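You operate a simulated robot arm through the tools that you are given. There is no shell and no other tool.

The job below is to be done with a simulated robot arm. You get a single attempt, and the scene is never put back.

JOB
Measure the blue capsule in the height gauge and sort it.
Fine: the one on the deck; under 20 mm goes in the red tray, else the green tray; leave the sliding tray out.

Only the result counts: the job must be done as asked and must still hold three seconds after the hand-in. Knocking over, shifting, dropping, spilling or breaking anything else fails it.

ROBOT AND FRAMES
A 5-joint arm with a two-finger parallel gripper, fixed in place. Base frame: the origin is at the foot of the arm, x ahead of it, y to its left, z up; the work surface is at about z = 0. Units: m, degrees, N and s.
With the tool pointing down near the work surface it reaches from about 0.26 to 0.68 m from the base axis. Its first joint turns from -66.0 to 66.0 degrees. The tool tilts only in the upright plane through the base axis and itself; it spins freely about its own axis. Payload 2.9 kg.
The TCP is the grasp point between the finger pads, 0.03 m short of the fingertips. In the tool frame z runs along the fingers and y along their closing line. Largest opening 0.11 m; finger width 0.02, thickness 0.01; the body of the gripper, 0.048 by 0.112 m, starts 0.055 m behind the TCP.
Orientation is that of the tool frame in the base frame, as a unit quaternion [w, x, y, z]. With the fingers straight down and closing along the base's y, the tool's x points along the base's -x, its y along +y and its z along -z.

CONTROLS
- The arm moves only by the tool move_arm. Its arguments are lists of equal length, an entry for each row: "xyz": the shift along the tool's x, y, z in units of 200 mm (1.0 is 200 mm), a list of three; "delta_rot": the turn, a rotation vector about the tool's x, y, z in units of 45 degrees (1.0 is 45 degrees), a list of three; "hand": the opening in per cent of the stroke, from 0 (shut) to 100 (fully open). In form: {"xyz": [[tx, ty, tz], ...], "delta_rot": [[wx, wy, wz], ...], "hand": [hand, ...]}. A call has 1 to 20 rows; each row is the pose to reach, as a shift and turn from the pose commanded when the call began, along the tool's axes at that moment. A call with a number of a shift or a turn outside -1 to 1 is refused whole. A row lasts 0.2 s, in which the tool goes at most 0.05 m and 8.6 degrees; a call with a longer step from one row to the next is refused whole, and so is a gripper value outside its range. A pose out of reach is approached as far as the arm can. The call stops where the force on the tool passes 40 N (or 10 N more than at its start, if that is more) or the arm is blocked; 0.2 s more then pass. The fingers move at their own pace (about 0.108 m/s each) and stop on an object; they squeeze with about 32 N. The grip force told is the motor's: it shows also when the fingers shut on nothing. Time passes only in rows, and 0.2 s behind the last, so rows that repeat a pose let the fingers close. The reply holds the time, the measured pose of the TCP, the force on the tool along the base axes, the opening and the grip force, in the units named above and with some noise, with the torque about the TCP (base axes, N m) and any sound that the robot's microphone picked up.
- Cameras (640 x 400 px; columns grow to the right, rows downward): "scene" is fixed at [0.0506, -0.4611, 0.6114]; the picture's right is [0.66, -0.75, 0.00], its down [-0.37, -0.32, -0.87] and it looks along [0.65, 0.58, -0.49] (base axes); focal length 275 px, centre (320, 200). "wrist" rides on the gripper at [0.072, 0.017, -0.103] in the tool frame; the picture's right is [-0.23, 0.97, 0.00], its down [-0.76, -0.18, -0.62] and it looks along [-0.61, -0.14, 0.78] (tool axes); focal length 222 px, centre (320, 200). There is no depth. A picture from a camera that has moved, and an enlarged one, comes with that camera's place and axes in the base frame and with its lens.
- grab_frame(camera): a new picture of that camera. It takes no simulated time.
- zoom(camera, box): a new picture of the part [left, top, right, bottom] of that camera's present view, enlarged. It takes no simulated time.
- finish_job(): hands the job in; it is judged then, once.

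Nothing tells you positions but the pictures and the camera data. Unless the task says otherwise, let go and move clear before handing in.

The tools are called after "Request:" by a JSON object that holds its "name" and its "arguments". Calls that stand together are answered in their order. move_arm: Moves the arm, as the interface text tells. Its arguments: {"type":"object","properties":{"xyz":{"type":"array","items":{"type":"array","items":{"type":"number"}}},"delta_rot":{"type":"array","items":{"type":"array","items":{"type":"number"}}},"hand":{"type":"array","items":{"type":"number"}}},"required":["xyz","delta_rot","hand"]} The other tools are called the same way: grab_frame (camera) takes a picture; zoom (camera, box) takes an enlarged picture of a part of a camera's view; finish_job () hands the job in.

At the start:

```text
time_s: 0.0
tcp_pos: [0.3717, -0.1138, 0.4301]
tool_rot: [0.0, 0.0, 1.0, 0.0]
ft_force: [-0.7, 0.9, 0.5]
moment: [0.0, 0.0, 0.01]
width: 0.1099
finger_force: 0.0
```

scene: 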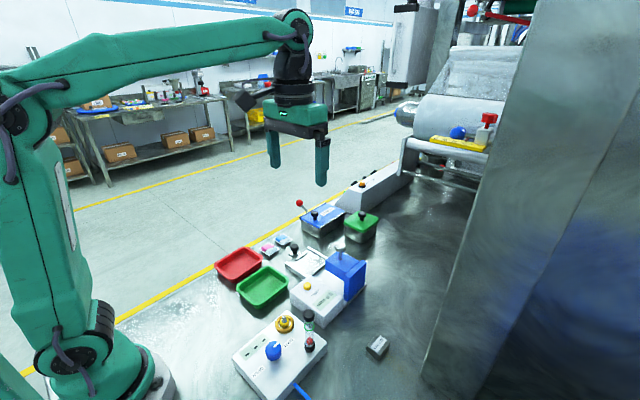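
wrist: 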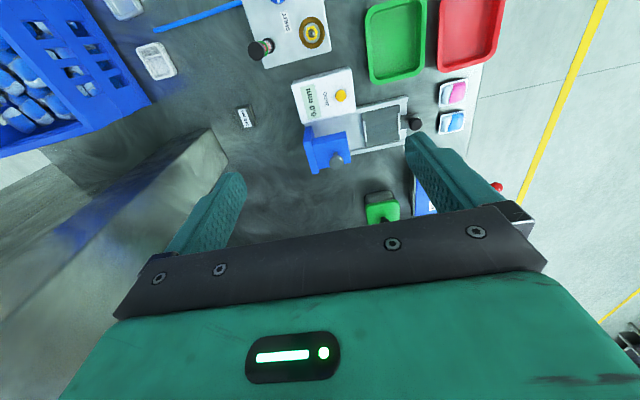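

I see a deck with a height gauge (white box with display, blue housing, sliding tray), red and green trays, capsules near a blue crate, and a few other devices. I'll zoom in to identify things first.

Request:
{"name": "zoom", "arguments": {"camera": "scene", "box": [200, 180, 420, 320]}}

Request:
{"name": "zoom", "arguments": {"camera": "wrist", "box": [220, 0, 540, 200]}}

Request:
{"name": "zoom", "arguments": {"camera": "wrist", "box": [0, 0, 320, 200]}}

Request:
{"name": "zoom", "arguments": {"camera": "scene", "box": [200, 280, 420, 400]}}

```text
2.86 times, centred on (310, 250) of scene
camera zoom: at [0.0506, -0.4611, 0.6114], right [0.66, -0.75, 0.0], down [-0.37, -0.32, -0.87], along [0.65, 0.58, -0.49], focal length 784 px, centre (349, 57)
```

zoom: 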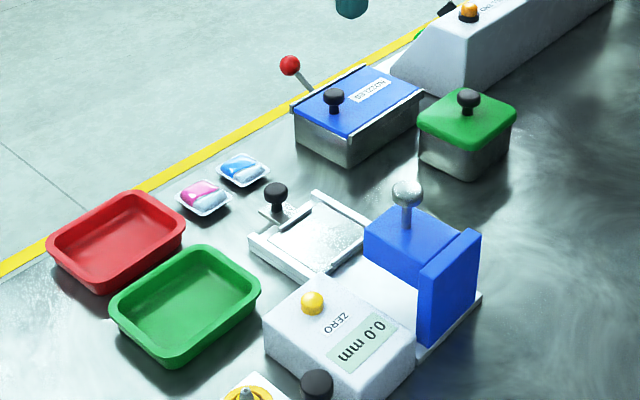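

```text
2.00 times, centred on (380, 100) of wrist
camera zoom: at [0.2986, -0.0971, 0.5339], right [0.23, 0.97, 0.0], down [0.76, -0.18, 0.62], along [0.61, -0.14, -0.78], focal length 444 px, centre (200, 400)
```

zoom: 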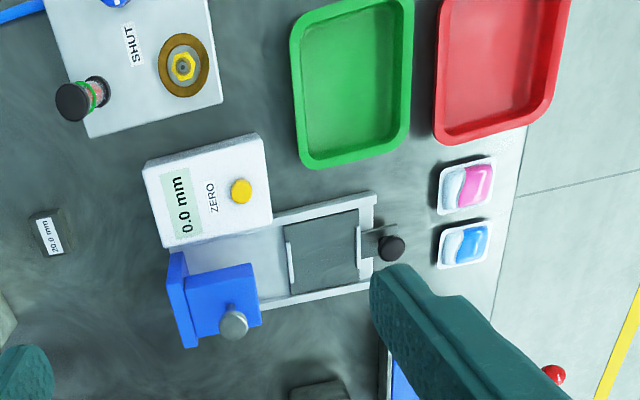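

```text
2.00 times, centred on (160, 100) of wrist
camera zoom: at [0.2986, -0.0971, 0.5339], right [0.23, 0.97, 0.0], down [0.76, -0.18, 0.62], along [0.61, -0.14, -0.78], focal length 444 px, centre (640, 400)
```

zoom: 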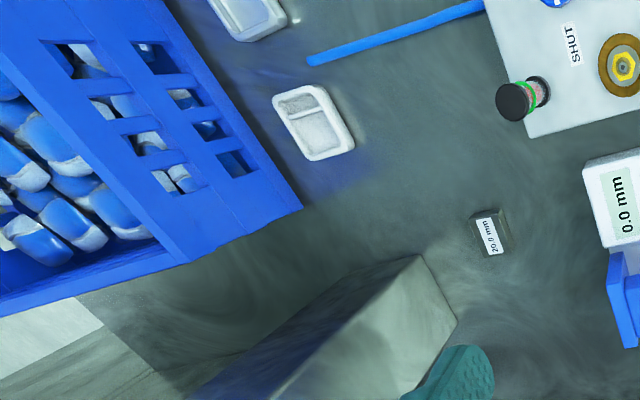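

```text
2.91 times, centred on (310, 340) of scene
camera zoom: at [0.0506, -0.4611, 0.6114], right [0.66, -0.75, 0.0], down [-0.37, -0.32, -0.87], along [0.65, 0.58, -0.49], focal length 799 px, centre (349, -207)
```

zoom: 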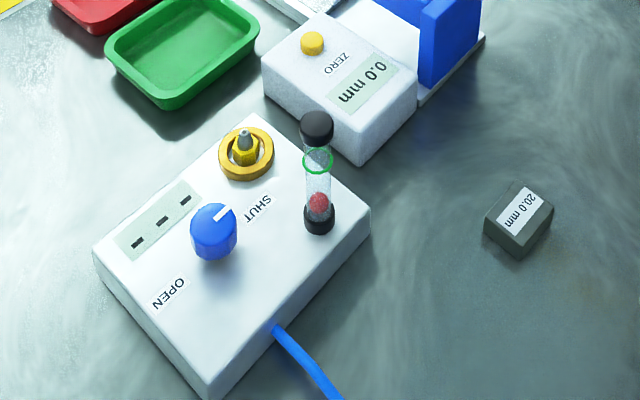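

The scene has a blister-like holder with a blue-and-white capsule at about (0.55, 0.165) on the deck. The gauge tray is out at about (0.52, 0.0), and a labelled 20.0 mm reference block sits at the side. I'll move closer to look at the capsule and the gauge.

Request:
{"name": "move_arm", "arguments": {"xyz": [[-0.08, 0.14, -0.08], [-0.16, 0.28, 0.02], [-0.24, 0.42, 0.12], [-0.32, 0.56, 0.22], [-0.4, 0.7, 0.32], [-0.48, 0.84, 0.42], [-0.52, 0.95, 0.5], [-0.52, 0.95, 0.5]], "delta_rot": [[0, 0, 0], [0, 0, 0], [0, 0, 0], [0, 0, 0], [0, 0, 0], [0, 0, 0], [0, 0, 0], [0, 0, 0]], "hand": [100, 100, 100, 100, 100, 100, 100, 100]}}

```text
time_s: 1.8
tcp_pos: [0.4769, 0.0765, 0.3305]
tool_rot: [0.0, 0.0, 1.0, 0.0]
ft_force: [0.9, 1.2, 0.2]
moment: [0.01, -0.01, 0.01]
width: 0.1098
finger_force: 0.3
```

The arm is now above the deck between the gauge tray and the capsules. I'll take pictures from here.

Request:
{"name": "grab_frame", "arguments": {"camera": "wrist"}}

Request:
{"name": "zoom", "arguments": {"camera": "wrist", "box": [240, 0, 480, 150]}}

Request:
{"name": "zoom", "arguments": {"camera": "wrist", "box": [100, 20, 340, 170]}}

```text
taken
camera wrist: at [0.4031, 0.0933, 0.4337], right [0.23, 0.97, 0.0], down [0.76, -0.18, 0.62], along [0.61, -0.14, -0.78], focal length 222 px, centre (320, 200)
```

wrist: 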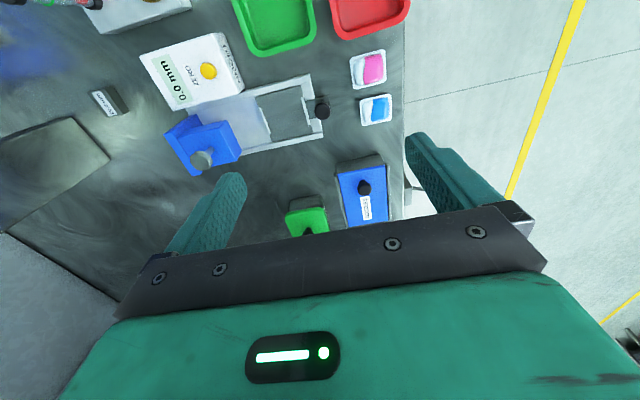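

```text
2.67 times, centred on (360, 75) of wrist
camera zoom: at [0.4031, 0.0933, 0.4337], right [0.23, 0.97, 0.0], down [0.76, -0.18, 0.62], along [0.61, -0.14, -0.78], focal length 592 px, centre (213, 533)
```

zoom: 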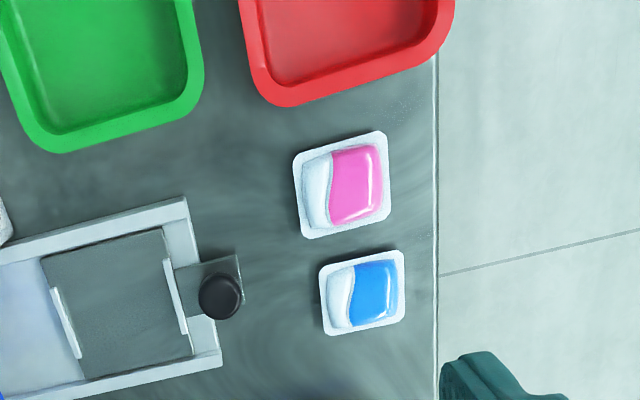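

```text
2.67 times, centred on (220, 95) of wrist
camera zoom: at [0.4031, 0.0933, 0.4337], right [0.23, 0.97, 0.0], down [0.76, -0.18, 0.62], along [0.61, -0.14, -0.78], focal length 592 px, centre (587, 480)
```

zoom: 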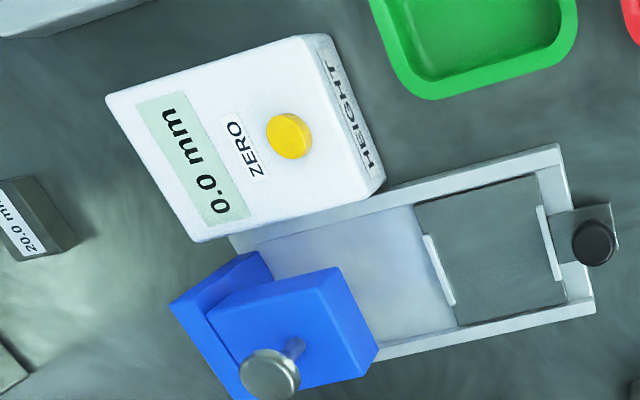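

I can make out the pods (white flange with a blue or pink dome) and the tray with two ridges and a black knob. Next I'll look at the measuring head and its ball knob from the scene camera.

Request:
{"name": "zoom", "arguments": {"camera": "scene", "box": [280, 220, 380, 330]}}

Request:
{"name": "zoom", "arguments": {"camera": "scene", "box": [240, 200, 340, 290]}}

Request:
{"name": "zoom", "arguments": {"camera": "scene", "box": [280, 160, 420, 260]}}

```text
3.64 times, centred on (330, 275) of scene
camera zoom: at [0.0506, -0.461, 0.6114], right [0.66, -0.75, 0.0], down [-0.37, -0.32, -0.87], along [0.65, 0.58, -0.49], focal length 998 px, centre (284, -73)
```

zoom: 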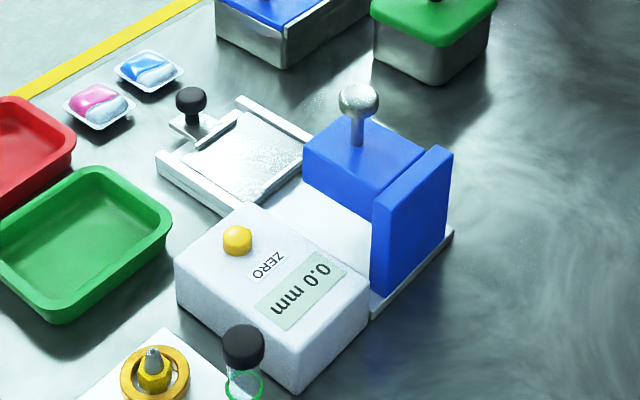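

```text
4.44 times, centred on (290, 245) of scene
camera zoom: at [0.0506, -0.461, 0.6114], right [0.66, -0.75, 0.0], down [-0.37, -0.32, -0.87], along [0.65, 0.58, -0.49], focal length 1220 px, centre (453, 0)
```

zoom: 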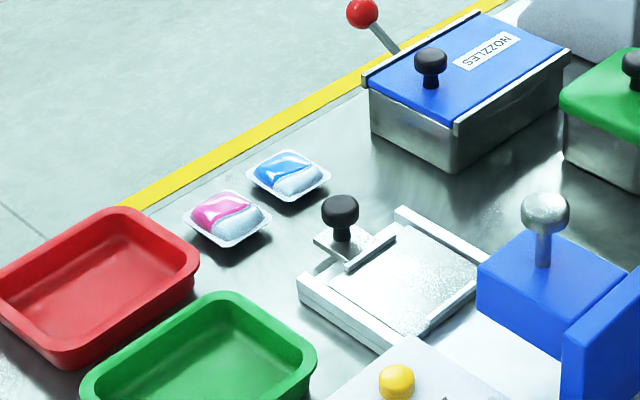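

```text
4.00 times, centred on (350, 210) of scene
camera zoom: at [0.0506, -0.461, 0.6114], right [0.66, -0.75, 0.0], down [-0.37, -0.32, -0.87], along [0.65, 0.58, -0.49], focal length 1098 px, centre (200, 160)
```

zoom: 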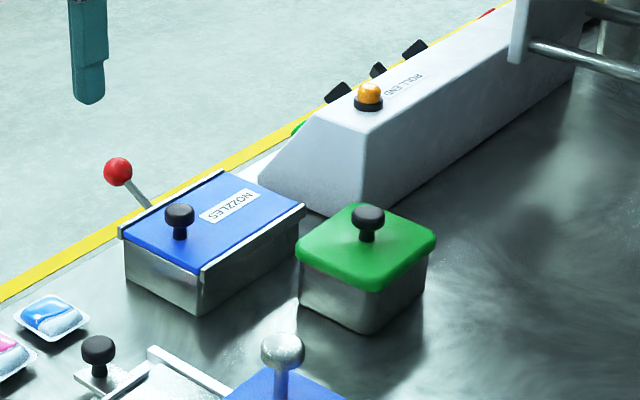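

The tray appears to slide along -y under the head. I'll spin the tool 90° so the camera sits on the +y side and the fingers close along x, and move closer to inspect the pod.

Request:
{"name": "move_arm", "arguments": {"xyz": [[-0.05, 0.03, 0.04], [-0.1, 0.06, 0.08], [-0.15, 0.1, 0.12], [-0.2, 0.14, 0.16], [-0.25, 0.17, 0.2], [-0.3, 0.2, 0.25], [-0.3, 0.2, 0.25]], "delta_rot": [[0, 0, 0.1667], [0, 0, 0.3333], [0, 0, 0.5], [0, 0, 0.6667], [0, 0, 0.8333], [0, 0, 1.0], [0, 0, 1.0]], "hand": [100, 100, 100, 100, 100, 100, 100]}}

Request:
{"name": "move_arm", "arguments": {"xyz": [[0, 0, 0], [0, 0, 0], [0, 0, 0], [0, 0, 0], [0, 0, 0], [0, 0, 0], [0, 0, 0]], "delta_rot": [[0, 0, 0.1667], [0, 0, 0.3333], [0, 0, 0.5], [0, 0, 0.6667], [0, 0, 0.8333], [0, 0, 1.0], [0, 0, 1.0]], "hand": [100, 100, 100, 100, 100, 100, 100]}}

Request:
{"name": "grab_frame", "arguments": {"camera": "wrist"}}

```text
time_s: 3.4
tcp_pos: [0.5375, 0.1163, 0.2788]
tool_rot: [0.0, 0.383, 0.924, -0.001]
ft_force: [0.4, 0.3, 0.6]
moment: [-0.01, -0.02, 0.01]
width: 0.1102
finger_force: 0.0
```

```text
time_s: 5.0
tcp_pos: [0.536, 0.115, 0.2804]
tool_rot: [0.001, 0.708, 0.706, 0.001]
ft_force: [-0.3, -0.7, -0.3]
moment: [-0.01, 0.01, 0.03]
width: 0.1103
finger_force: 0.0
```

```text
taken
camera wrist: at [0.5524, 0.1884, 0.384], right [0.97, -0.23, 0.0], down [-0.18, -0.76, 0.62], along [-0.14, -0.61, -0.78], focal length 222 px, centre (320, 200)
```

wrist: 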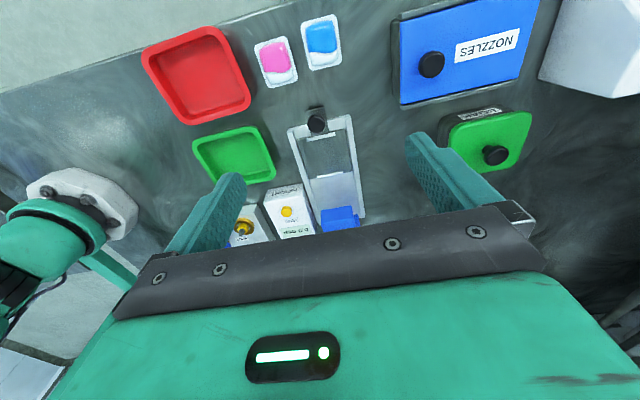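

The tool is now spun with the camera on the +y side. I'll zoom in on the pods, the tray and the head from here.

Request:
{"name": "zoom", "arguments": {"camera": "wrist", "box": [230, 0, 360, 90]}}

Request:
{"name": "zoom", "arguments": {"camera": "wrist", "box": [260, 95, 400, 240]}}

Request:
{"name": "zoom", "arguments": {"camera": "scene", "box": [250, 225, 310, 265]}}

```text
4.44 times, centred on (295, 45) of wrist
camera zoom: at [0.5524, 0.1884, 0.384], right [0.97, -0.23, 0.0], down [-0.18, -0.76, 0.62], along [-0.14, -0.61, -0.78], focal length 987 px, centre (431, 889)
```

zoom: 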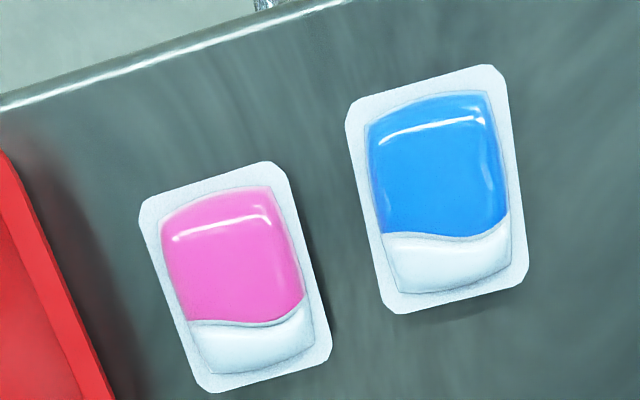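

```text
2.76 times, centred on (330, 168) of wrist
camera zoom: at [0.5524, 0.1884, 0.384], right [0.97, -0.23, 0.0], down [-0.18, -0.76, 0.62], along [-0.14, -0.61, -0.78], focal length 613 px, centre (292, 290)
```

zoom: 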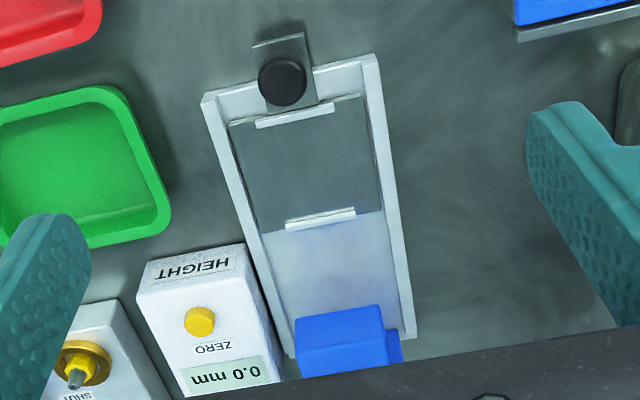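

```text
10.00 times, centred on (280, 245) of scene
camera zoom: at [0.0506, -0.4611, 0.6114], right [0.66, -0.75, 0.0], down [-0.37, -0.32, -0.87], along [0.65, 0.58, -0.49], focal length 2746 px, centre (720, -250)
```

zoom: 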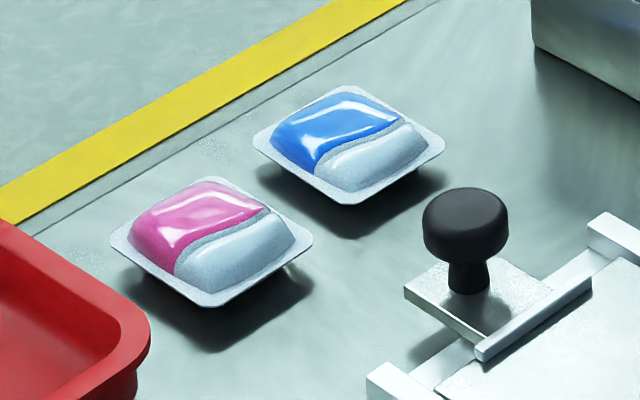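

The pods' flanges sit slightly above the deck. The blue pod is centred at about (0.551, 0.165), about 46 mm in x and 55 mm in y. The tray centre is at about (0.521, 0.001) and its knob at about (0.522, 0.073). Before measuring I'll check how the gauge reads with an empty tray, so next I'll hover over the knob.

Request:
{"name": "move_arm", "arguments": {"xyz": [[-0.05, -0.015, 0.15], [-0.1, -0.03, 0.3], [-0.15, -0.045, 0.45], [-0.19, -0.06, 0.6], [-0.216, -0.069, 0.75], [-0.216, -0.069, 0.75]], "delta_rot": [[0, 0, 0], [0, 0, 0], [0, 0, 0], [0, 0, 0], [0, 0, 0], [0, 0, 0]], "hand": [60, 50, 50, 50, 50, 50]}}

Request:
{"name": "grab_frame", "arguments": {"camera": "wrist"}}

Request:
{"name": "grab_frame", "arguments": {"camera": "scene"}}

```text
time_s: 6.4
tcp_pos: [0.5226, 0.0711, 0.1302]
tool_rot: [0.001, 0.707, 0.707, 0.0]
ft_force: [0.3, -0.3, 0.5]
moment: [0.02, 0.01, -0.01]
width: 0.055
finger_force: 0.0
```

```text
taken
camera wrist: at [0.5386, 0.1446, 0.2334], right [0.97, -0.23, 0.0], down [-0.18, -0.76, 0.62], along [-0.14, -0.61, -0.78], focal length 222 px, centre (320, 200)
```

wrist: 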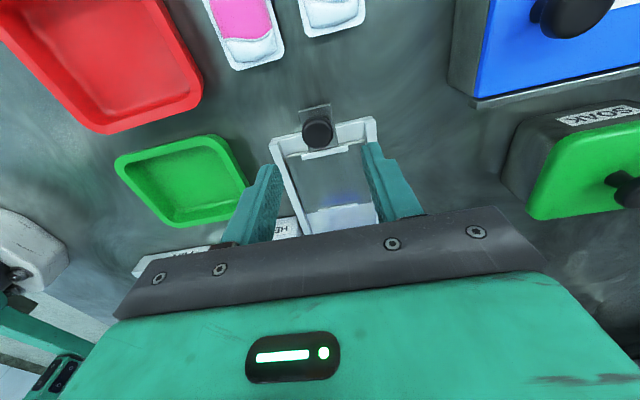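

```text
taken
```

scene: 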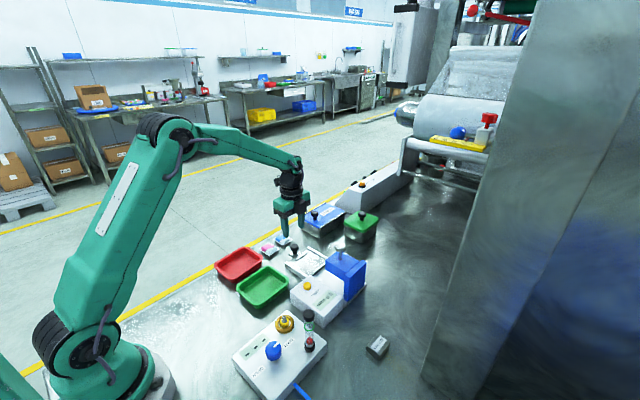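

The knob is right below the gripper. I'll zoom in to refine its position and height.

Request:
{"name": "zoom", "arguments": {"camera": "wrist", "box": [250, 90, 410, 190]}}

Request:
{"name": "zoom", "arguments": {"camera": "scene", "box": [265, 210, 345, 260]}}

```text
4.00 times, centred on (330, 140) of wrist
camera zoom: at [0.5386, 0.1446, 0.2334], right [0.97, -0.23, 0.0], down [-0.18, -0.76, 0.62], along [-0.14, -0.61, -0.78], focal length 888 px, centre (280, 440)
```

zoom: 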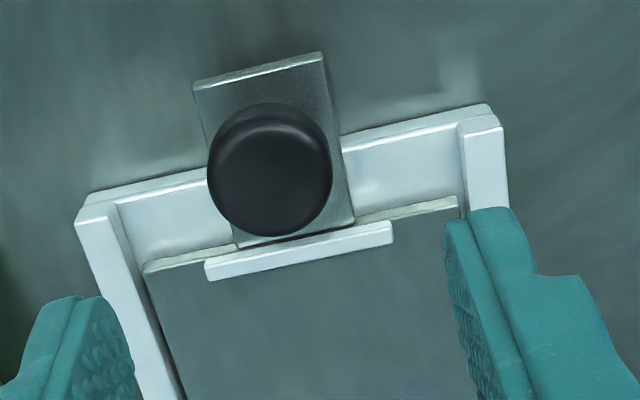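

```text
8.00 times, centred on (305, 235) of scene
camera zoom: at [0.0506, -0.4611, 0.6114], right [0.66, -0.75, 0.0], down [-0.37, -0.32, -0.87], along [0.65, 0.58, -0.49], focal length 2197 px, centre (440, -80)
```

zoom: 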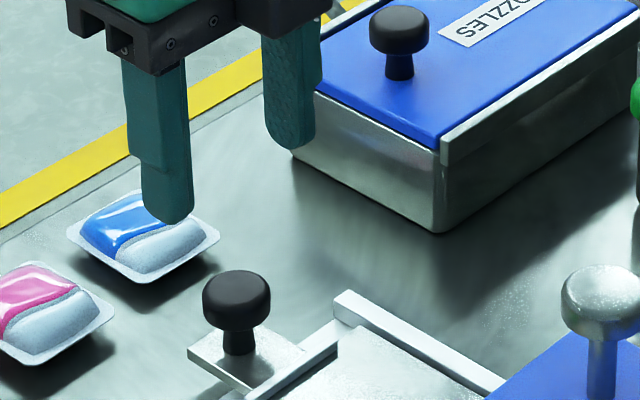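

The knob cap is about 28 mm wide with its top at about z = 0.045, above a thin bracket. I'll descend around it, keeping the fingertips above the bracket, and close on the cap.

Request:
{"name": "move_arm", "arguments": {"xyz": [[-0.005, -0.0075, 0.13], [-0.005, -0.0075, 0.26], [-0.005, -0.0075, 0.36], [-0.005, -0.0075, 0.375], [-0.005, -0.0075, 0.375]], "delta_rot": [[0, 0, 0], [0, 0, 0], [0, 0, 0], [0, 0, 0], [0, 0, 0]], "hand": [50, 50, 50, 50, 50]}}

Request:
{"name": "zoom", "arguments": {"camera": "scene", "box": [260, 205, 360, 275]}}

Request:
{"name": "grab_frame", "arguments": {"camera": "wrist"}}

```text
time_s: 7.6
tcp_pos: [0.5206, 0.0702, 0.0542]
tool_rot: [0.0, 0.707, 0.707, 0.001]
ft_force: [-1.2, 0.4, -0.7]
moment: [0.04, 0.04, -0.03]
width: 0.0551
finger_force: 0.0
```

```text
5.71 times, centred on (310, 240) of scene
camera zoom: at [0.0506, -0.4611, 0.6114], right [0.66, -0.75, 0.0], down [-0.37, -0.32, -0.87], along [0.65, 0.58, -0.49], focal length 1569 px, centre (377, -29)
```

zoom: 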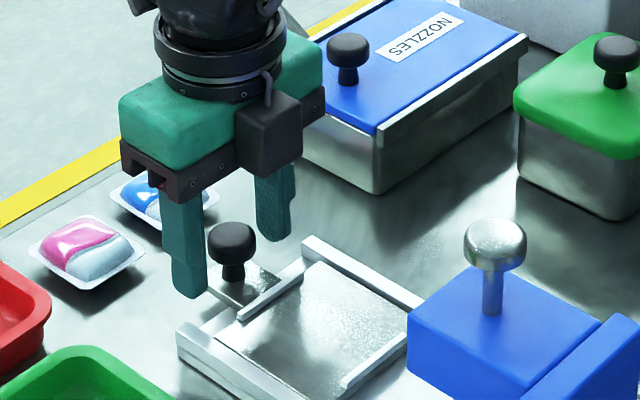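

```text
taken
camera wrist: at [0.5369, 0.1436, 0.1587], right [0.97, -0.23, 0.0], down [-0.18, -0.76, 0.62], along [-0.14, -0.61, -0.78], focal length 222 px, centre (320, 200)
```

wrist: 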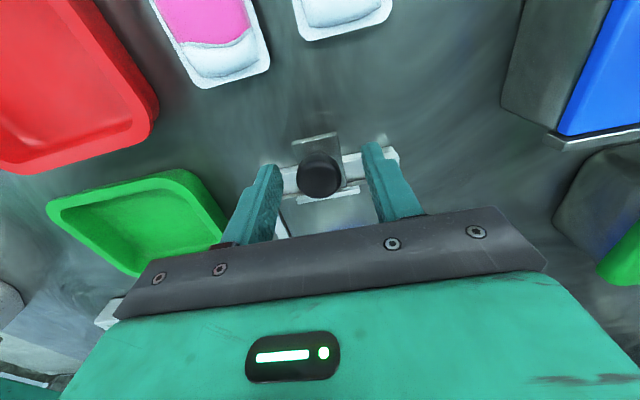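

The knob is between the fingers. A protruding box on the gripper's -y side could come near the head's ball knob, so I'll grip the cap about 6 mm off-centre toward +y to keep clearance, then close.

Request:
{"name": "move_arm", "arguments": {"xyz": [[0.03, 0, 0], [0.03, 0, 0], [0.03, 0, 0], [0.03, 0, 0], [0.03, 0, 0]], "delta_rot": [[0, 0, 0], [0, 0, 0], [0, 0, 0], [0, 0, 0], [0, 0, 0]], "hand": [50, 0, 0, 0, 0]}}

Request:
{"name": "zoom", "arguments": {"camera": "wrist", "box": [240, 110, 420, 240]}}

Request:
{"name": "zoom", "arguments": {"camera": "scene", "box": [260, 205, 380, 305]}}

```text
time_s: 8.8
tcp_pos: [0.5209, 0.0763, 0.0555]
tool_rot: [0.0, 0.706, 0.708, 0.0]
ft_force: [-14.2, -2.0, 8.2]
moment: [-0.08, 0.26, -0.05]
width: 0.0272
finger_force: 44.6
```

```text
3.08 times, centred on (330, 175) of wrist
camera zoom: at [0.5363, 0.1496, 0.1588], right [0.97, -0.23, 0.0], down [-0.18, -0.76, 0.62], along [-0.14, -0.61, -0.78], focal length 684 px, centre (289, 277)
```

zoom: 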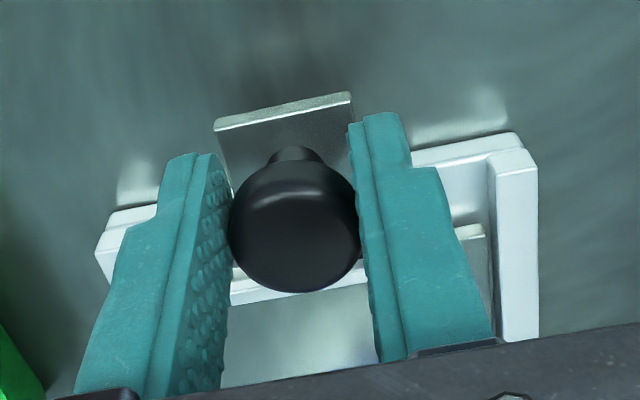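

```text
4.00 times, centred on (320, 255) of scene
camera zoom: at [0.0505, -0.4611, 0.6114], right [0.66, -0.75, 0.0], down [-0.37, -0.32, -0.87], along [0.65, 0.58, -0.49], focal length 1098 px, centre (320, -20)
```

zoom: 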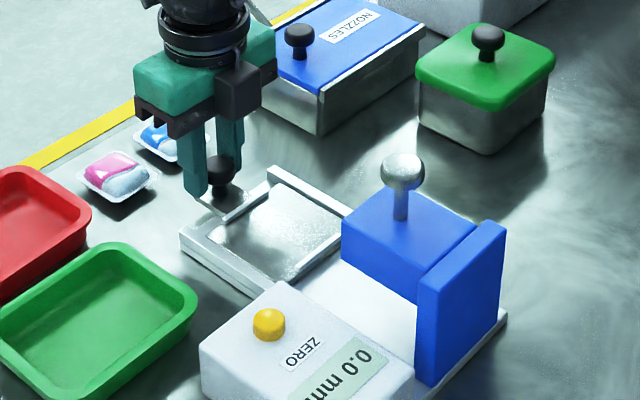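

The knob is gripped with a small side load in x. I'll relieve about 1 mm in x and slide the empty tray in slowly to see how the gauge behaves.

Request:
{"name": "move_arm", "arguments": {"xyz": [[0, -0.006, 0], [-0.03, -0.006, 0], [-0.08, -0.006, 0], [-0.13, -0.006, 0], [-0.18, -0.006, 0], [-0.23, -0.006, 0], [-0.28, -0.006, 0], [-0.28, -0.006, 0]], "delta_rot": [[0, 0, 0], [0, 0, 0], [0, 0, 0], [0, 0, 0], [0, 0, 0], [0, 0, 0], [0, 0, 0], [0, 0, 0]], "hand": [0, 0, 0, 0, 0, 0, 0, 0]}}

Request:
{"name": "zoom", "arguments": {"camera": "scene", "box": [260, 205, 400, 315]}}

Request:
{"name": "grab_frame", "arguments": {"camera": "wrist"}}

```text
time_s: 10.6
tcp_pos: [0.5195, 0.0214, 0.0553]
tool_rot: [0.0, 0.708, 0.707, 0.0]
ft_force: [4.6, -0.2, -3.2]
moment: [0.05, -0.09, 0.05]
width: 0.027
finger_force: 45.5
```

```text
3.64 times, centred on (330, 260) of scene
camera zoom: at [0.0506, -0.4611, 0.6114], right [0.66, -0.75, 0.0], down [-0.37, -0.32, -0.87], along [0.65, 0.58, -0.49], focal length 998 px, centre (284, -18)
```

zoom: 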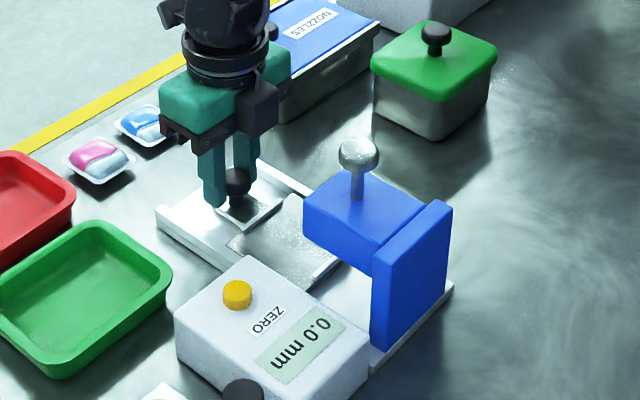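

```text
taken
camera wrist: at [0.5358, 0.0943, 0.1589], right [0.97, -0.23, 0.0], down [-0.18, -0.76, 0.62], along [-0.14, -0.61, -0.78], focal length 222 px, centre (320, 200)
```

wrist: 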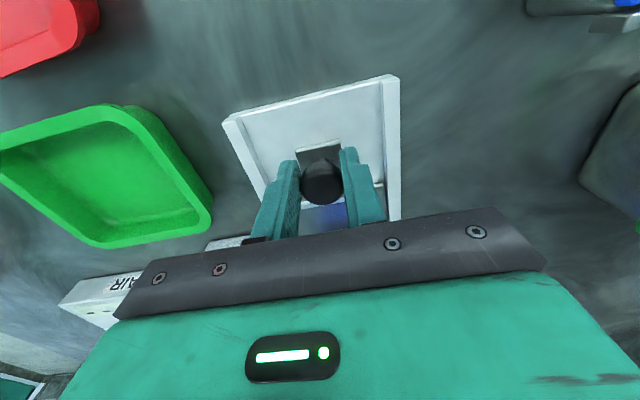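

The tray slides freely with the knob. I'll carry on further in, slowly.

Request:
{"name": "move_arm", "arguments": {"xyz": [[-0.05, 0, 0], [-0.1, 0, 0], [-0.15, 0, 0], [-0.19, 0, 0], [-0.22, 0, 0], [-0.22, 0, 0]], "delta_rot": [[0, 0, 0], [0, 0, 0], [0, 0, 0], [0, 0, 0], [0, 0, 0], [0, 0, 0]], "hand": [0, 0, 0, 0, 0, 0]}}

Request:
{"name": "zoom", "arguments": {"camera": "scene", "box": [260, 205, 400, 315]}}

Request:
{"name": "grab_frame", "arguments": {"camera": "wrist"}}

```text
time_s: 12.0
tcp_pos: [0.5207, -0.0223, 0.0547]
tool_rot: [0.0, 0.707, 0.707, 0.0]
ft_force: [8.6, 0.5, -7.5]
moment: [0.04, -0.12, 0.13]
width: 0.0271
finger_force: 44.8
```

```text
3.64 times, centred on (330, 260) of scene
camera zoom: at [0.0506, -0.4611, 0.6114], right [0.66, -0.75, 0.0], down [-0.37, -0.32, -0.87], along [0.65, 0.58, -0.49], focal length 998 px, centre (284, -18)
```

zoom: 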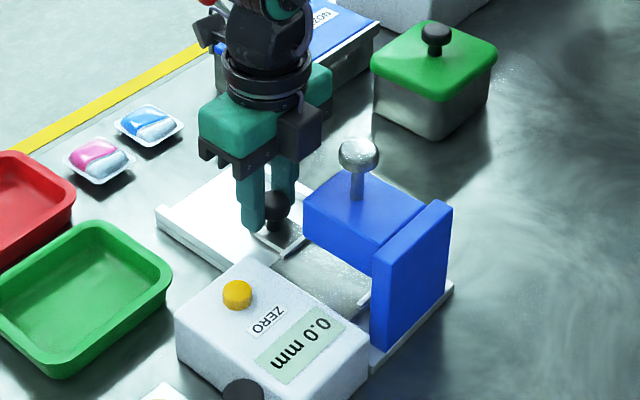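

```text
taken
camera wrist: at [0.5359, 0.0495, 0.1589], right [0.97, -0.23, 0.0], down [-0.18, -0.76, 0.62], along [-0.14, -0.61, -0.78], focal length 222 px, centre (320, 200)
```

wrist: 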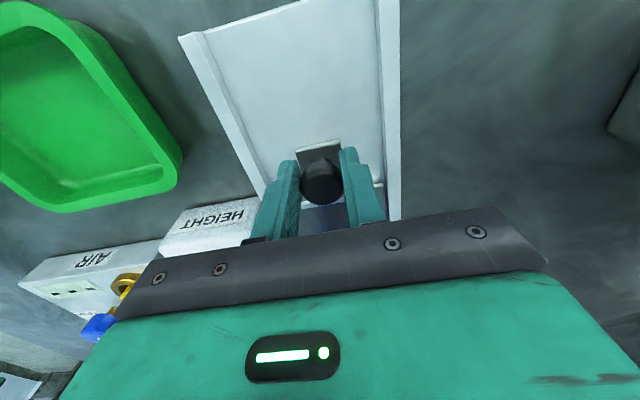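

The tray is almost under the head and there's still clearance to the ball. I'll move the last bit in small steps until it stops.

Request:
{"name": "move_arm", "arguments": {"xyz": [[-0.02, 0, 0], [-0.04, 0, 0], [-0.055, 0, 0], [-0.07, 0, 0], [-0.08, 0, 0], [-0.08, 0, 0]], "delta_rot": [[0, 0, 0], [0, 0, 0], [0, 0, 0], [0, 0, 0], [0, 0, 0], [0, 0, 0]], "hand": [0, 0, 0, 0, 0, 0]}}

Request:
{"name": "zoom", "arguments": {"camera": "scene", "box": [260, 205, 400, 315]}}

```text
time_s: 13.4
tcp_pos: [0.5198, -0.0393, 0.0545]
tool_rot: [0.001, 0.706, 0.708, 0.001]
ft_force: [15.1, 5.1, -8.4]
moment: [0.1, -0.27, 0.03]
width: 0.027
finger_force: 45.1
```

```text
3.64 times, centred on (330, 260) of scene
camera zoom: at [0.0506, -0.4611, 0.6114], right [0.66, -0.75, 0.0], down [-0.37, -0.32, -0.87], along [0.65, 0.58, -0.49], focal length 998 px, centre (284, -18)
```

zoom: 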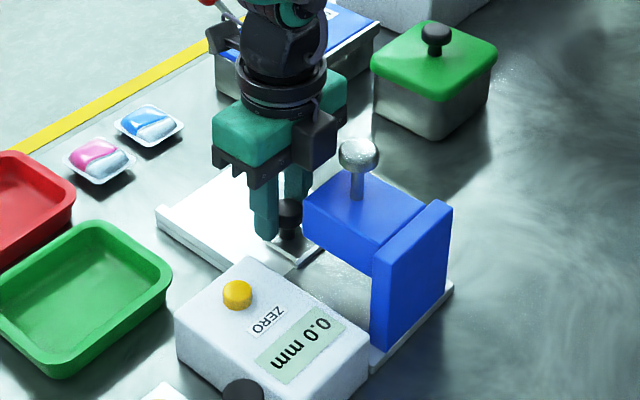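

The display still reads 0.0 mm and the tray centre should be about under the plunger. I'll nudge a few mm more to find the end stop and relieve the side load.

Request:
{"name": "move_arm", "arguments": {"xyz": [[0, 0.005, 0], [-0.01, 0.005, 0], [-0.02, 0.005, 0], [-0.025, 0.005, 0], [-0.025, 0.005, 0]], "delta_rot": [[0, 0, 0], [0, 0, 0], [0, 0, 0], [0, 0, 0], [0, 0, 0]], "hand": [0, 0, 0, 0, 0]}}

Request:
{"name": "zoom", "arguments": {"camera": "scene", "box": [290, 215, 370, 280]}}

```text
time_s: 14.6
tcp_pos: [0.5215, -0.0414, 0.0553]
tool_rot: [-0.001, 0.704, 0.71, -0.001]
ft_force: [-4.3, 38.4, 5.5]
moment: [0.62, 0.06, -0.04]
width: 0.0271
finger_force: 45.1
```

```text
6.15 times, centred on (330, 248) of scene
camera zoom: at [0.0505, -0.4611, 0.6114], right [0.66, -0.75, 0.0], down [-0.37, -0.32, -0.87], along [0.65, 0.58, -0.49], focal length 1690 px, centre (258, -92)
```

zoom: 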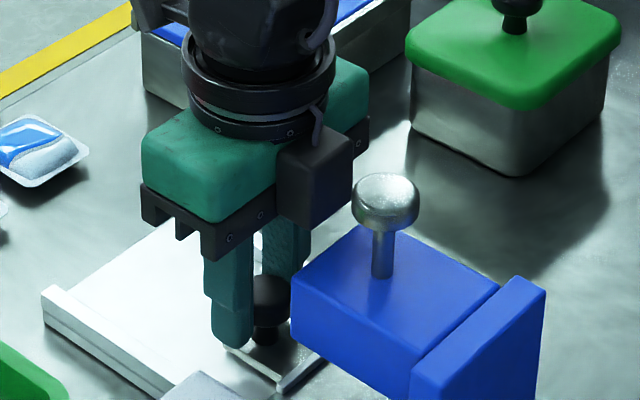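

The 38 N in y at knob height means the tray is against its end stop. I'll check the display, relax the push and let go of the knob.

Request:
{"name": "move_arm", "arguments": {"xyz": [[0.02, 0, 0], [0.025, 0, 0], [0.025, 0, 0], [0.025, 0, 0]], "delta_rot": [[0, 0, 0], [0, 0, 0], [0, 0, 0], [0, 0, 0]], "hand": [0, 0, 45, 45]}}

Request:
{"name": "zoom", "arguments": {"camera": "scene", "box": [280, 230, 380, 320]}}

Request:
{"name": "grab_frame", "arguments": {"camera": "wrist"}}

```text
time_s: 15.6
tcp_pos: [0.5203, -0.0406, 0.0555]
tool_rot: [0.0, 0.708, 0.706, -0.001]
ft_force: [0.6, -0.4, -0.2]
moment: [-0.02, 0.03, -0.02]
width: 0.0496
finger_force: 0.1
```

```text
4.44 times, centred on (330, 275) of scene
camera zoom: at [0.0506, -0.4611, 0.6114], right [0.66, -0.75, 0.0], down [-0.37, -0.32, -0.87], along [0.65, 0.58, -0.49], focal length 1220 px, centre (276, -133)
```

zoom: 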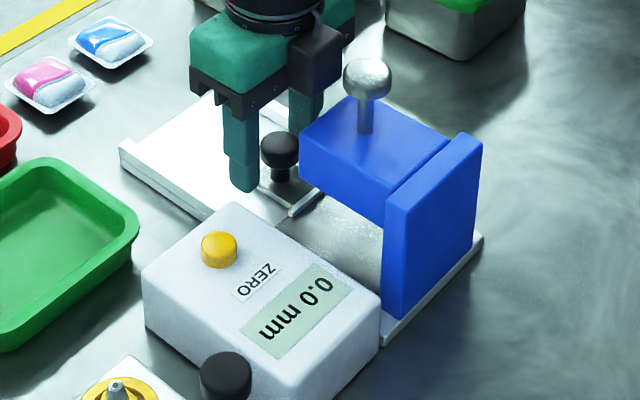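

```text
taken
camera wrist: at [0.5365, 0.0335, 0.1589], right [0.97, -0.23, 0.0], down [-0.18, -0.76, 0.62], along [-0.14, -0.61, -0.78], focal length 222 px, centre (320, 200)
```

wrist: 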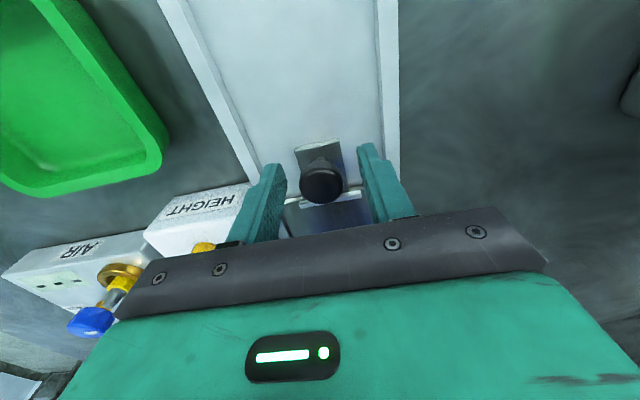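

The knob is released and the display still shows 0.0 mm. I'll back away in +y, rise, and then come over the silver plunger knob at about (0.520, -0.115) with the fingers closed.

Request:
{"name": "move_arm", "arguments": {"xyz": [[0.1, 0, 0], [0.2, 0, 0], [0.3, 0, 0], [0.3, 0, -0.2], [0.3, 0, -0.4], [0.3, 0, -0.6], [0.3, 0, -0.8], [0.1, 0, -0.8], [-0.1, 0, -0.8], [-0.3, 0, -0.8], [-0.37, 0, -0.8], [-0.37, 0, -0.8]], "delta_rot": [[0, 0, 0], [0, 0, 0], [0, 0, 0], [0, 0, 0], [0, 0, 0], [0, 0, 0], [0, 0, 0], [0, 0, 0], [0, 0, 0], [0, 0, 0], [0, 0, 0], [0, 0, 0]], "hand": [45, 45, 45, 45, 0, 0, 0, 0, 0, 0, 0, 0]}}

Request:
{"name": "zoom", "arguments": {"camera": "scene", "box": [270, 180, 390, 280]}}

Request:
{"name": "grab_frame", "arguments": {"camera": "wrist"}}

```text
time_s: 18.2
tcp_pos: [0.5204, -0.1122, 0.215]
tool_rot: [0.0, 0.707, 0.707, 0.0]
ft_force: [-0.6, 0.5, 0.5]
moment: [0.01, 0.02, -0.03]
width: 0.0
finger_force: 31.9
```

```text
4.00 times, centred on (330, 230) of scene
camera zoom: at [0.0506, -0.4611, 0.6114], right [0.66, -0.75, 0.0], down [-0.37, -0.32, -0.87], along [0.65, 0.58, -0.49], focal length 1098 px, centre (280, 80)
```

zoom: 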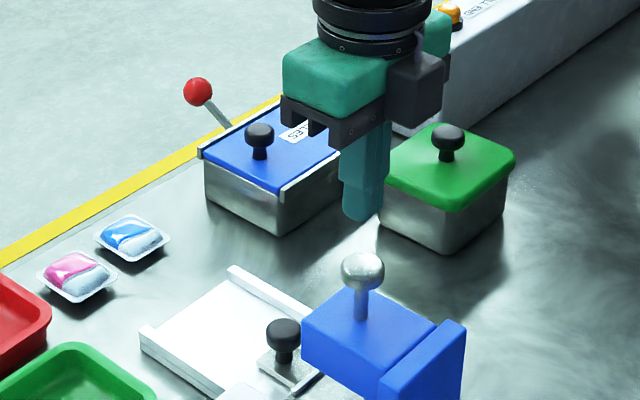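

```text
taken
camera wrist: at [0.5365, -0.0394, 0.3189], right [0.97, -0.23, 0.0], down [-0.18, -0.76, 0.62], along [-0.14, -0.61, -0.78], focal length 222 px, centre (320, 200)
```

wrist: 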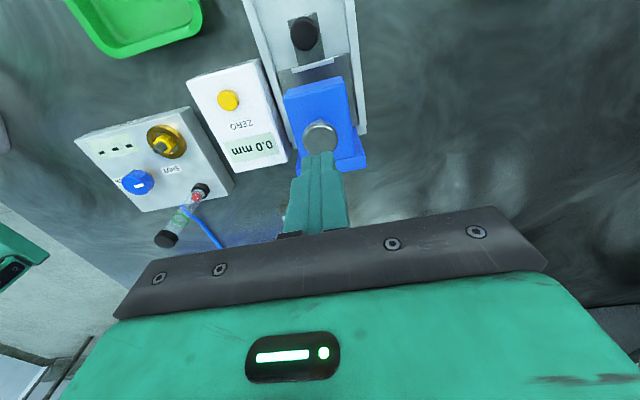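

I'm aligned above the plunger knob. I'll lower gently, pressing down in 2–3 mm steps.

Request:
{"name": "move_arm", "arguments": {"xyz": [[0, 0, 0.08], [0, 0, 0.14], [0, 0, 0.155], [0, 0, 0.17], [0, 0, 0.185], [0, 0, 0.2], [0, 0, 0.215], [0, 0, 0.215]], "delta_rot": [[0, 0, 0], [0, 0, 0], [0, 0, 0], [0, 0, 0], [0, 0, 0], [0, 0, 0], [0, 0, 0], [0, 0, 0]], "hand": [0, 0, 0, 0, 0, 0, 0, 0]}}

Request:
{"name": "zoom", "arguments": {"camera": "scene", "box": [280, 200, 400, 320]}}

Request:
{"name": "zoom", "arguments": {"camera": "wrist", "box": [180, 30, 400, 190]}}

```text
time_s: 20.0
tcp_pos: [0.5194, -0.1134, 0.1737]
tool_rot: [0.0, 0.707, 0.707, 0.0]
ft_force: [0.9, -0.3, 2.2]
moment: [-0.02, -0.02, 0.03]
width: 0.0001
finger_force: 31.5
```

```text
3.33 times, centred on (340, 260) of scene
camera zoom: at [0.0506, -0.4611, 0.6114], right [0.66, -0.75, 0.0], down [-0.37, -0.32, -0.87], along [0.65, 0.58, -0.49], focal length 915 px, centre (253, 0)
```

zoom: 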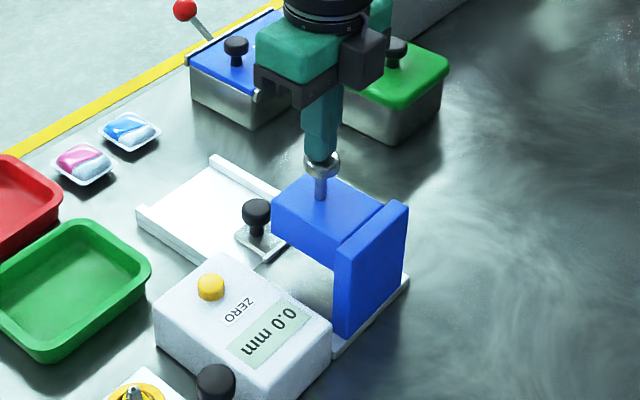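

```text
2.50 times, centred on (290, 110) of wrist
camera zoom: at [0.5362, -0.0395, 0.2762], right [0.97, -0.23, 0.0], down [-0.18, -0.76, 0.62], along [-0.14, -0.61, -0.78], focal length 555 px, centre (395, 425)
```

zoom: 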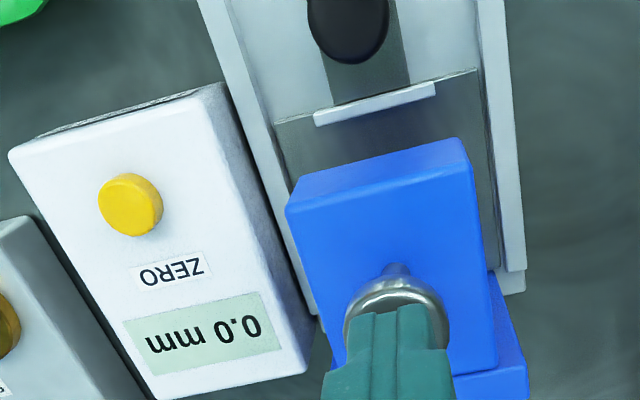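

There's a light contact (2 N). I'll keep pressing in small steps.

Request:
{"name": "move_arm", "arguments": {"xyz": [[0, 0, 0.015], [0, 0, 0.03], [0, 0, 0.045], [0, 0, 0.06], [0, 0, 0.075], [0, 0, 0.075]], "delta_rot": [[0, 0, 0], [0, 0, 0], [0, 0, 0], [0, 0, 0], [0, 0, 0], [0, 0, 0]], "hand": [0, 0, 0, 0, 0, 0]}}

Request:
{"name": "zoom", "arguments": {"camera": "scene", "box": [280, 200, 400, 320]}}

Request:
{"name": "zoom", "arguments": {"camera": "wrist", "box": [180, 30, 400, 190]}}

```text
time_s: 21.4
tcp_pos: [0.5202, -0.1125, 0.1575]
tool_rot: [0.0, 0.707, 0.707, 0.0]
ft_force: [0.6, -0.7, 1.8]
moment: [0.0, -0.02, -0.02]
width: 0.0001
finger_force: 31.6
```

```text
3.33 times, centred on (340, 260) of scene
camera zoom: at [0.0506, -0.4611, 0.6114], right [0.66, -0.75, 0.0], down [-0.37, -0.32, -0.87], along [0.65, 0.58, -0.49], focal length 915 px, centre (253, 0)
```

zoom: 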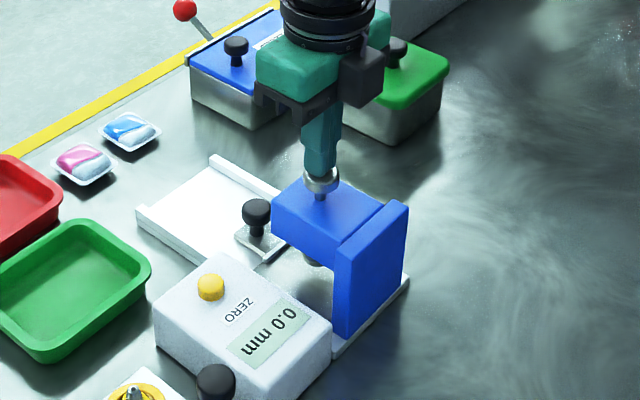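

```text
2.50 times, centred on (290, 110) of wrist
camera zoom: at [0.5364, -0.0398, 0.2608], right [0.97, -0.23, 0.0], down [-0.18, -0.76, 0.62], along [-0.14, -0.61, -0.78], focal length 555 px, centre (395, 425)
```

zoom: 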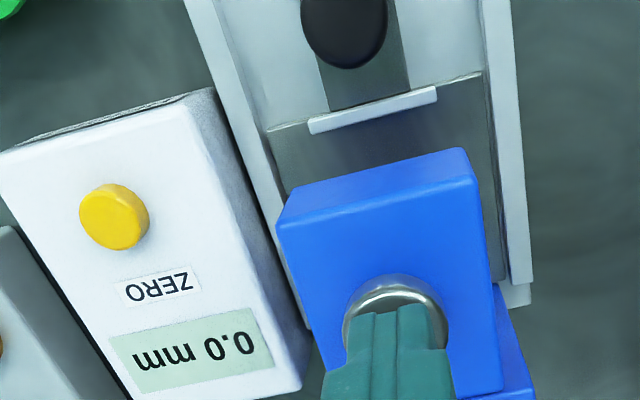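

The plunger is going down and its foot shows below the head. I'll continue pressing until it touches the tray.

Request:
{"name": "move_arm", "arguments": {"xyz": [[0, 0, 0.015], [0, 0, 0.03], [0, 0, 0.045], [0, 0, 0.06], [0, 0, 0.075], [0, 0, 0.09], [0, 0, 0.105], [0, 0, 0.12]], "delta_rot": [[0, 0, 0], [0, 0, 0], [0, 0, 0], [0, 0, 0], [0, 0, 0], [0, 0, 0], [0, 0, 0], [0, 0, 0]], "hand": [0, 0, 0, 0, 0, 0, 0, 0]}}

Request:
{"name": "zoom", "arguments": {"camera": "scene", "box": [280, 200, 400, 320]}}

Request:
{"name": "zoom", "arguments": {"camera": "wrist", "box": [180, 30, 400, 190]}}

```text
time_s: 22.8
tcp_pos: [0.521, -0.1117, 0.1454]
tool_rot: [0.002, 0.706, 0.708, 0.002]
ft_force: [-3.7, 0.9, 10.0]
moment: [0.07, 0.1, -0.01]
width: 0.0002
finger_force: 31.8
stopped in row 7: the force on the tool passed its limit at 45 N (the readings are from after the stop); the commanded pose is now the measured one
```

```text
3.33 times, centred on (340, 260) of scene
camera zoom: at [0.0505, -0.461, 0.6114], right [0.66, -0.75, 0.0], down [-0.36, -0.32, -0.87], along [0.65, 0.58, -0.49], focal length 915 px, centre (253, 0)
```

zoom: 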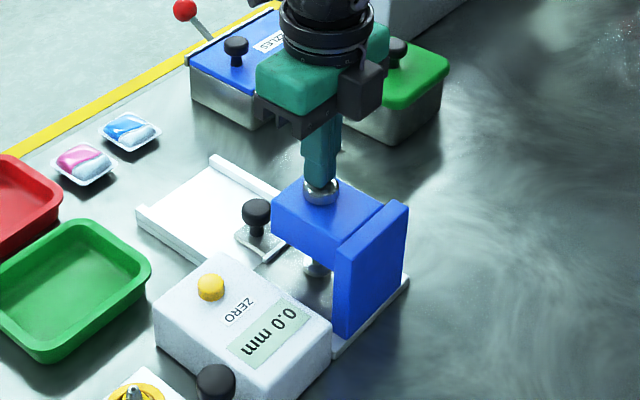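

```text
2.50 times, centred on (290, 110) of wrist
camera zoom: at [0.5364, -0.0397, 0.249], right [0.97, -0.23, 0.0], down [-0.18, -0.76, 0.62], along [-0.14, -0.61, -0.78], focal length 555 px, centre (395, 425)
```

zoom: 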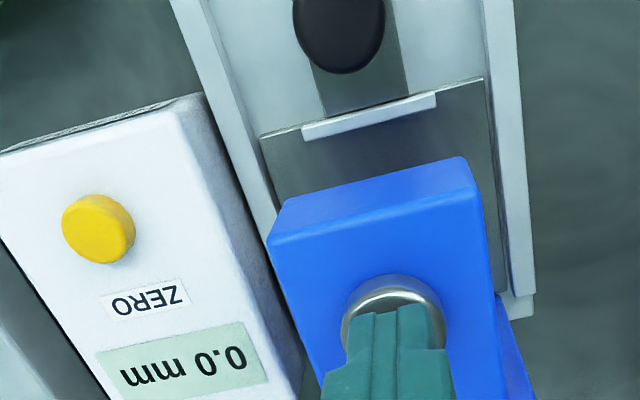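

The plunger bottomed out (45 N) and the display shows 0.0 mm. I'll zoom in on the foot and the display while it's still down.

Request:
{"name": "zoom", "arguments": {"camera": "scene", "box": [310, 240, 370, 300]}}

Request:
{"name": "move_arm", "arguments": {"xyz": [[0, 0, 0.005], [0, 0, 0.01], [0, 0, 0.01], [0, 0, 0.01], [0, 0, 0.01]], "delta_rot": [[0, 0, 0], [0, 0, 0], [0, 0, 0], [0, 0, 0], [0, 0, 0]], "hand": [0, 0, 0, 0, 0]}}

Request:
{"name": "zoom", "arguments": {"camera": "scene", "box": [310, 240, 370, 300]}}

```text
6.67 times, centred on (340, 270) of scene
camera zoom: at [0.0505, -0.461, 0.6114], right [0.66, -0.75, 0.0], down [-0.36, -0.32, -0.87], along [0.65, 0.58, -0.49], focal length 1830 px, centre (187, -267)
```

zoom: 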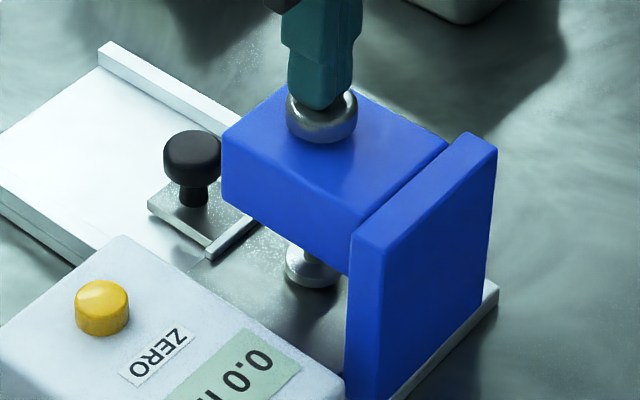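

```text
time_s: 24.0
tcp_pos: [0.521, -0.1123, 0.1444]
tool_rot: [0.003, 0.707, 0.707, 0.002]
ft_force: [-11.1, -0.1, 35.0]
moment: [0.01, 0.4, -0.02]
width: 0.0
finger_force: 31.7
```

```text
6.67 times, centred on (340, 270) of scene
camera zoom: at [0.0503, -0.461, 0.6115], right [0.66, -0.75, 0.0], down [-0.36, -0.32, -0.87], along [0.65, 0.58, -0.49], focal length 1830 px, centre (187, -267)
```

zoom: 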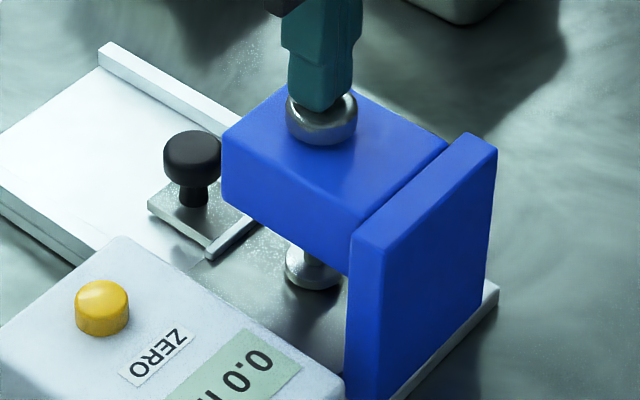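

The empty press leaves the display at 0.0 mm with the plunger fully down, so the zero looks right. I'll raise the arm and see whether the plunger springs back.

Request:
{"name": "move_arm", "arguments": {"xyz": [[0, 0, -0.05], [0, 0, -0.15], [0, 0, -0.25], [0, 0, -0.36], [0, 0, -0.36]], "delta_rot": [[0, 0, 0], [0, 0, 0], [0, 0, 0], [0, 0, 0], [0, 0, 0]], "hand": [0, 0, 0, 0, 0]}}

Request:
{"name": "zoom", "arguments": {"camera": "scene", "box": [290, 230, 380, 310]}}

Request:
{"name": "zoom", "arguments": {"camera": "wrist", "box": [180, 30, 400, 190]}}

```text
time_s: 25.2
tcp_pos: [0.5195, -0.1131, 0.2138]
tool_rot: [0.0, 0.707, 0.707, 0.001]
ft_force: [0.0, 0.7, 0.4]
moment: [0.0, 0.0, -0.03]
width: 0.0
finger_force: 32.0
```

```text
5.00 times, centred on (335, 270) of scene
camera zoom: at [0.0506, -0.4611, 0.6114], right [0.66, -0.75, 0.0], down [-0.37, -0.32, -0.87], along [0.65, 0.58, -0.49], focal length 1373 px, centre (245, -150)
```

zoom: 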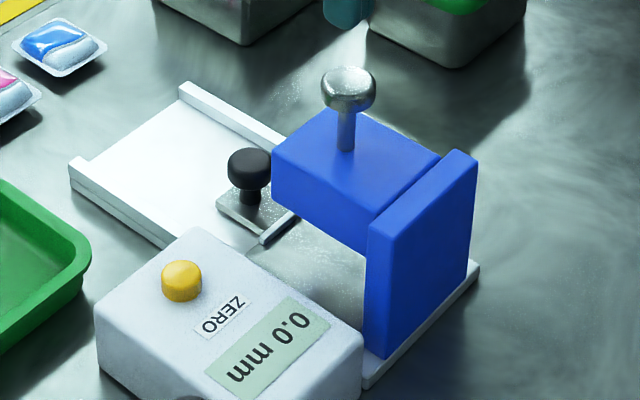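

```text
2.50 times, centred on (290, 110) of wrist
camera zoom: at [0.5361, -0.0397, 0.3178], right [0.97, -0.23, 0.0], down [-0.18, -0.76, 0.62], along [-0.14, -0.61, -0.78], focal length 555 px, centre (395, 425)
```

zoom: 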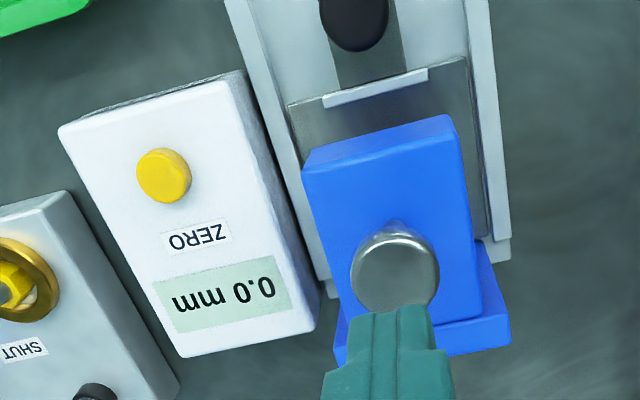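

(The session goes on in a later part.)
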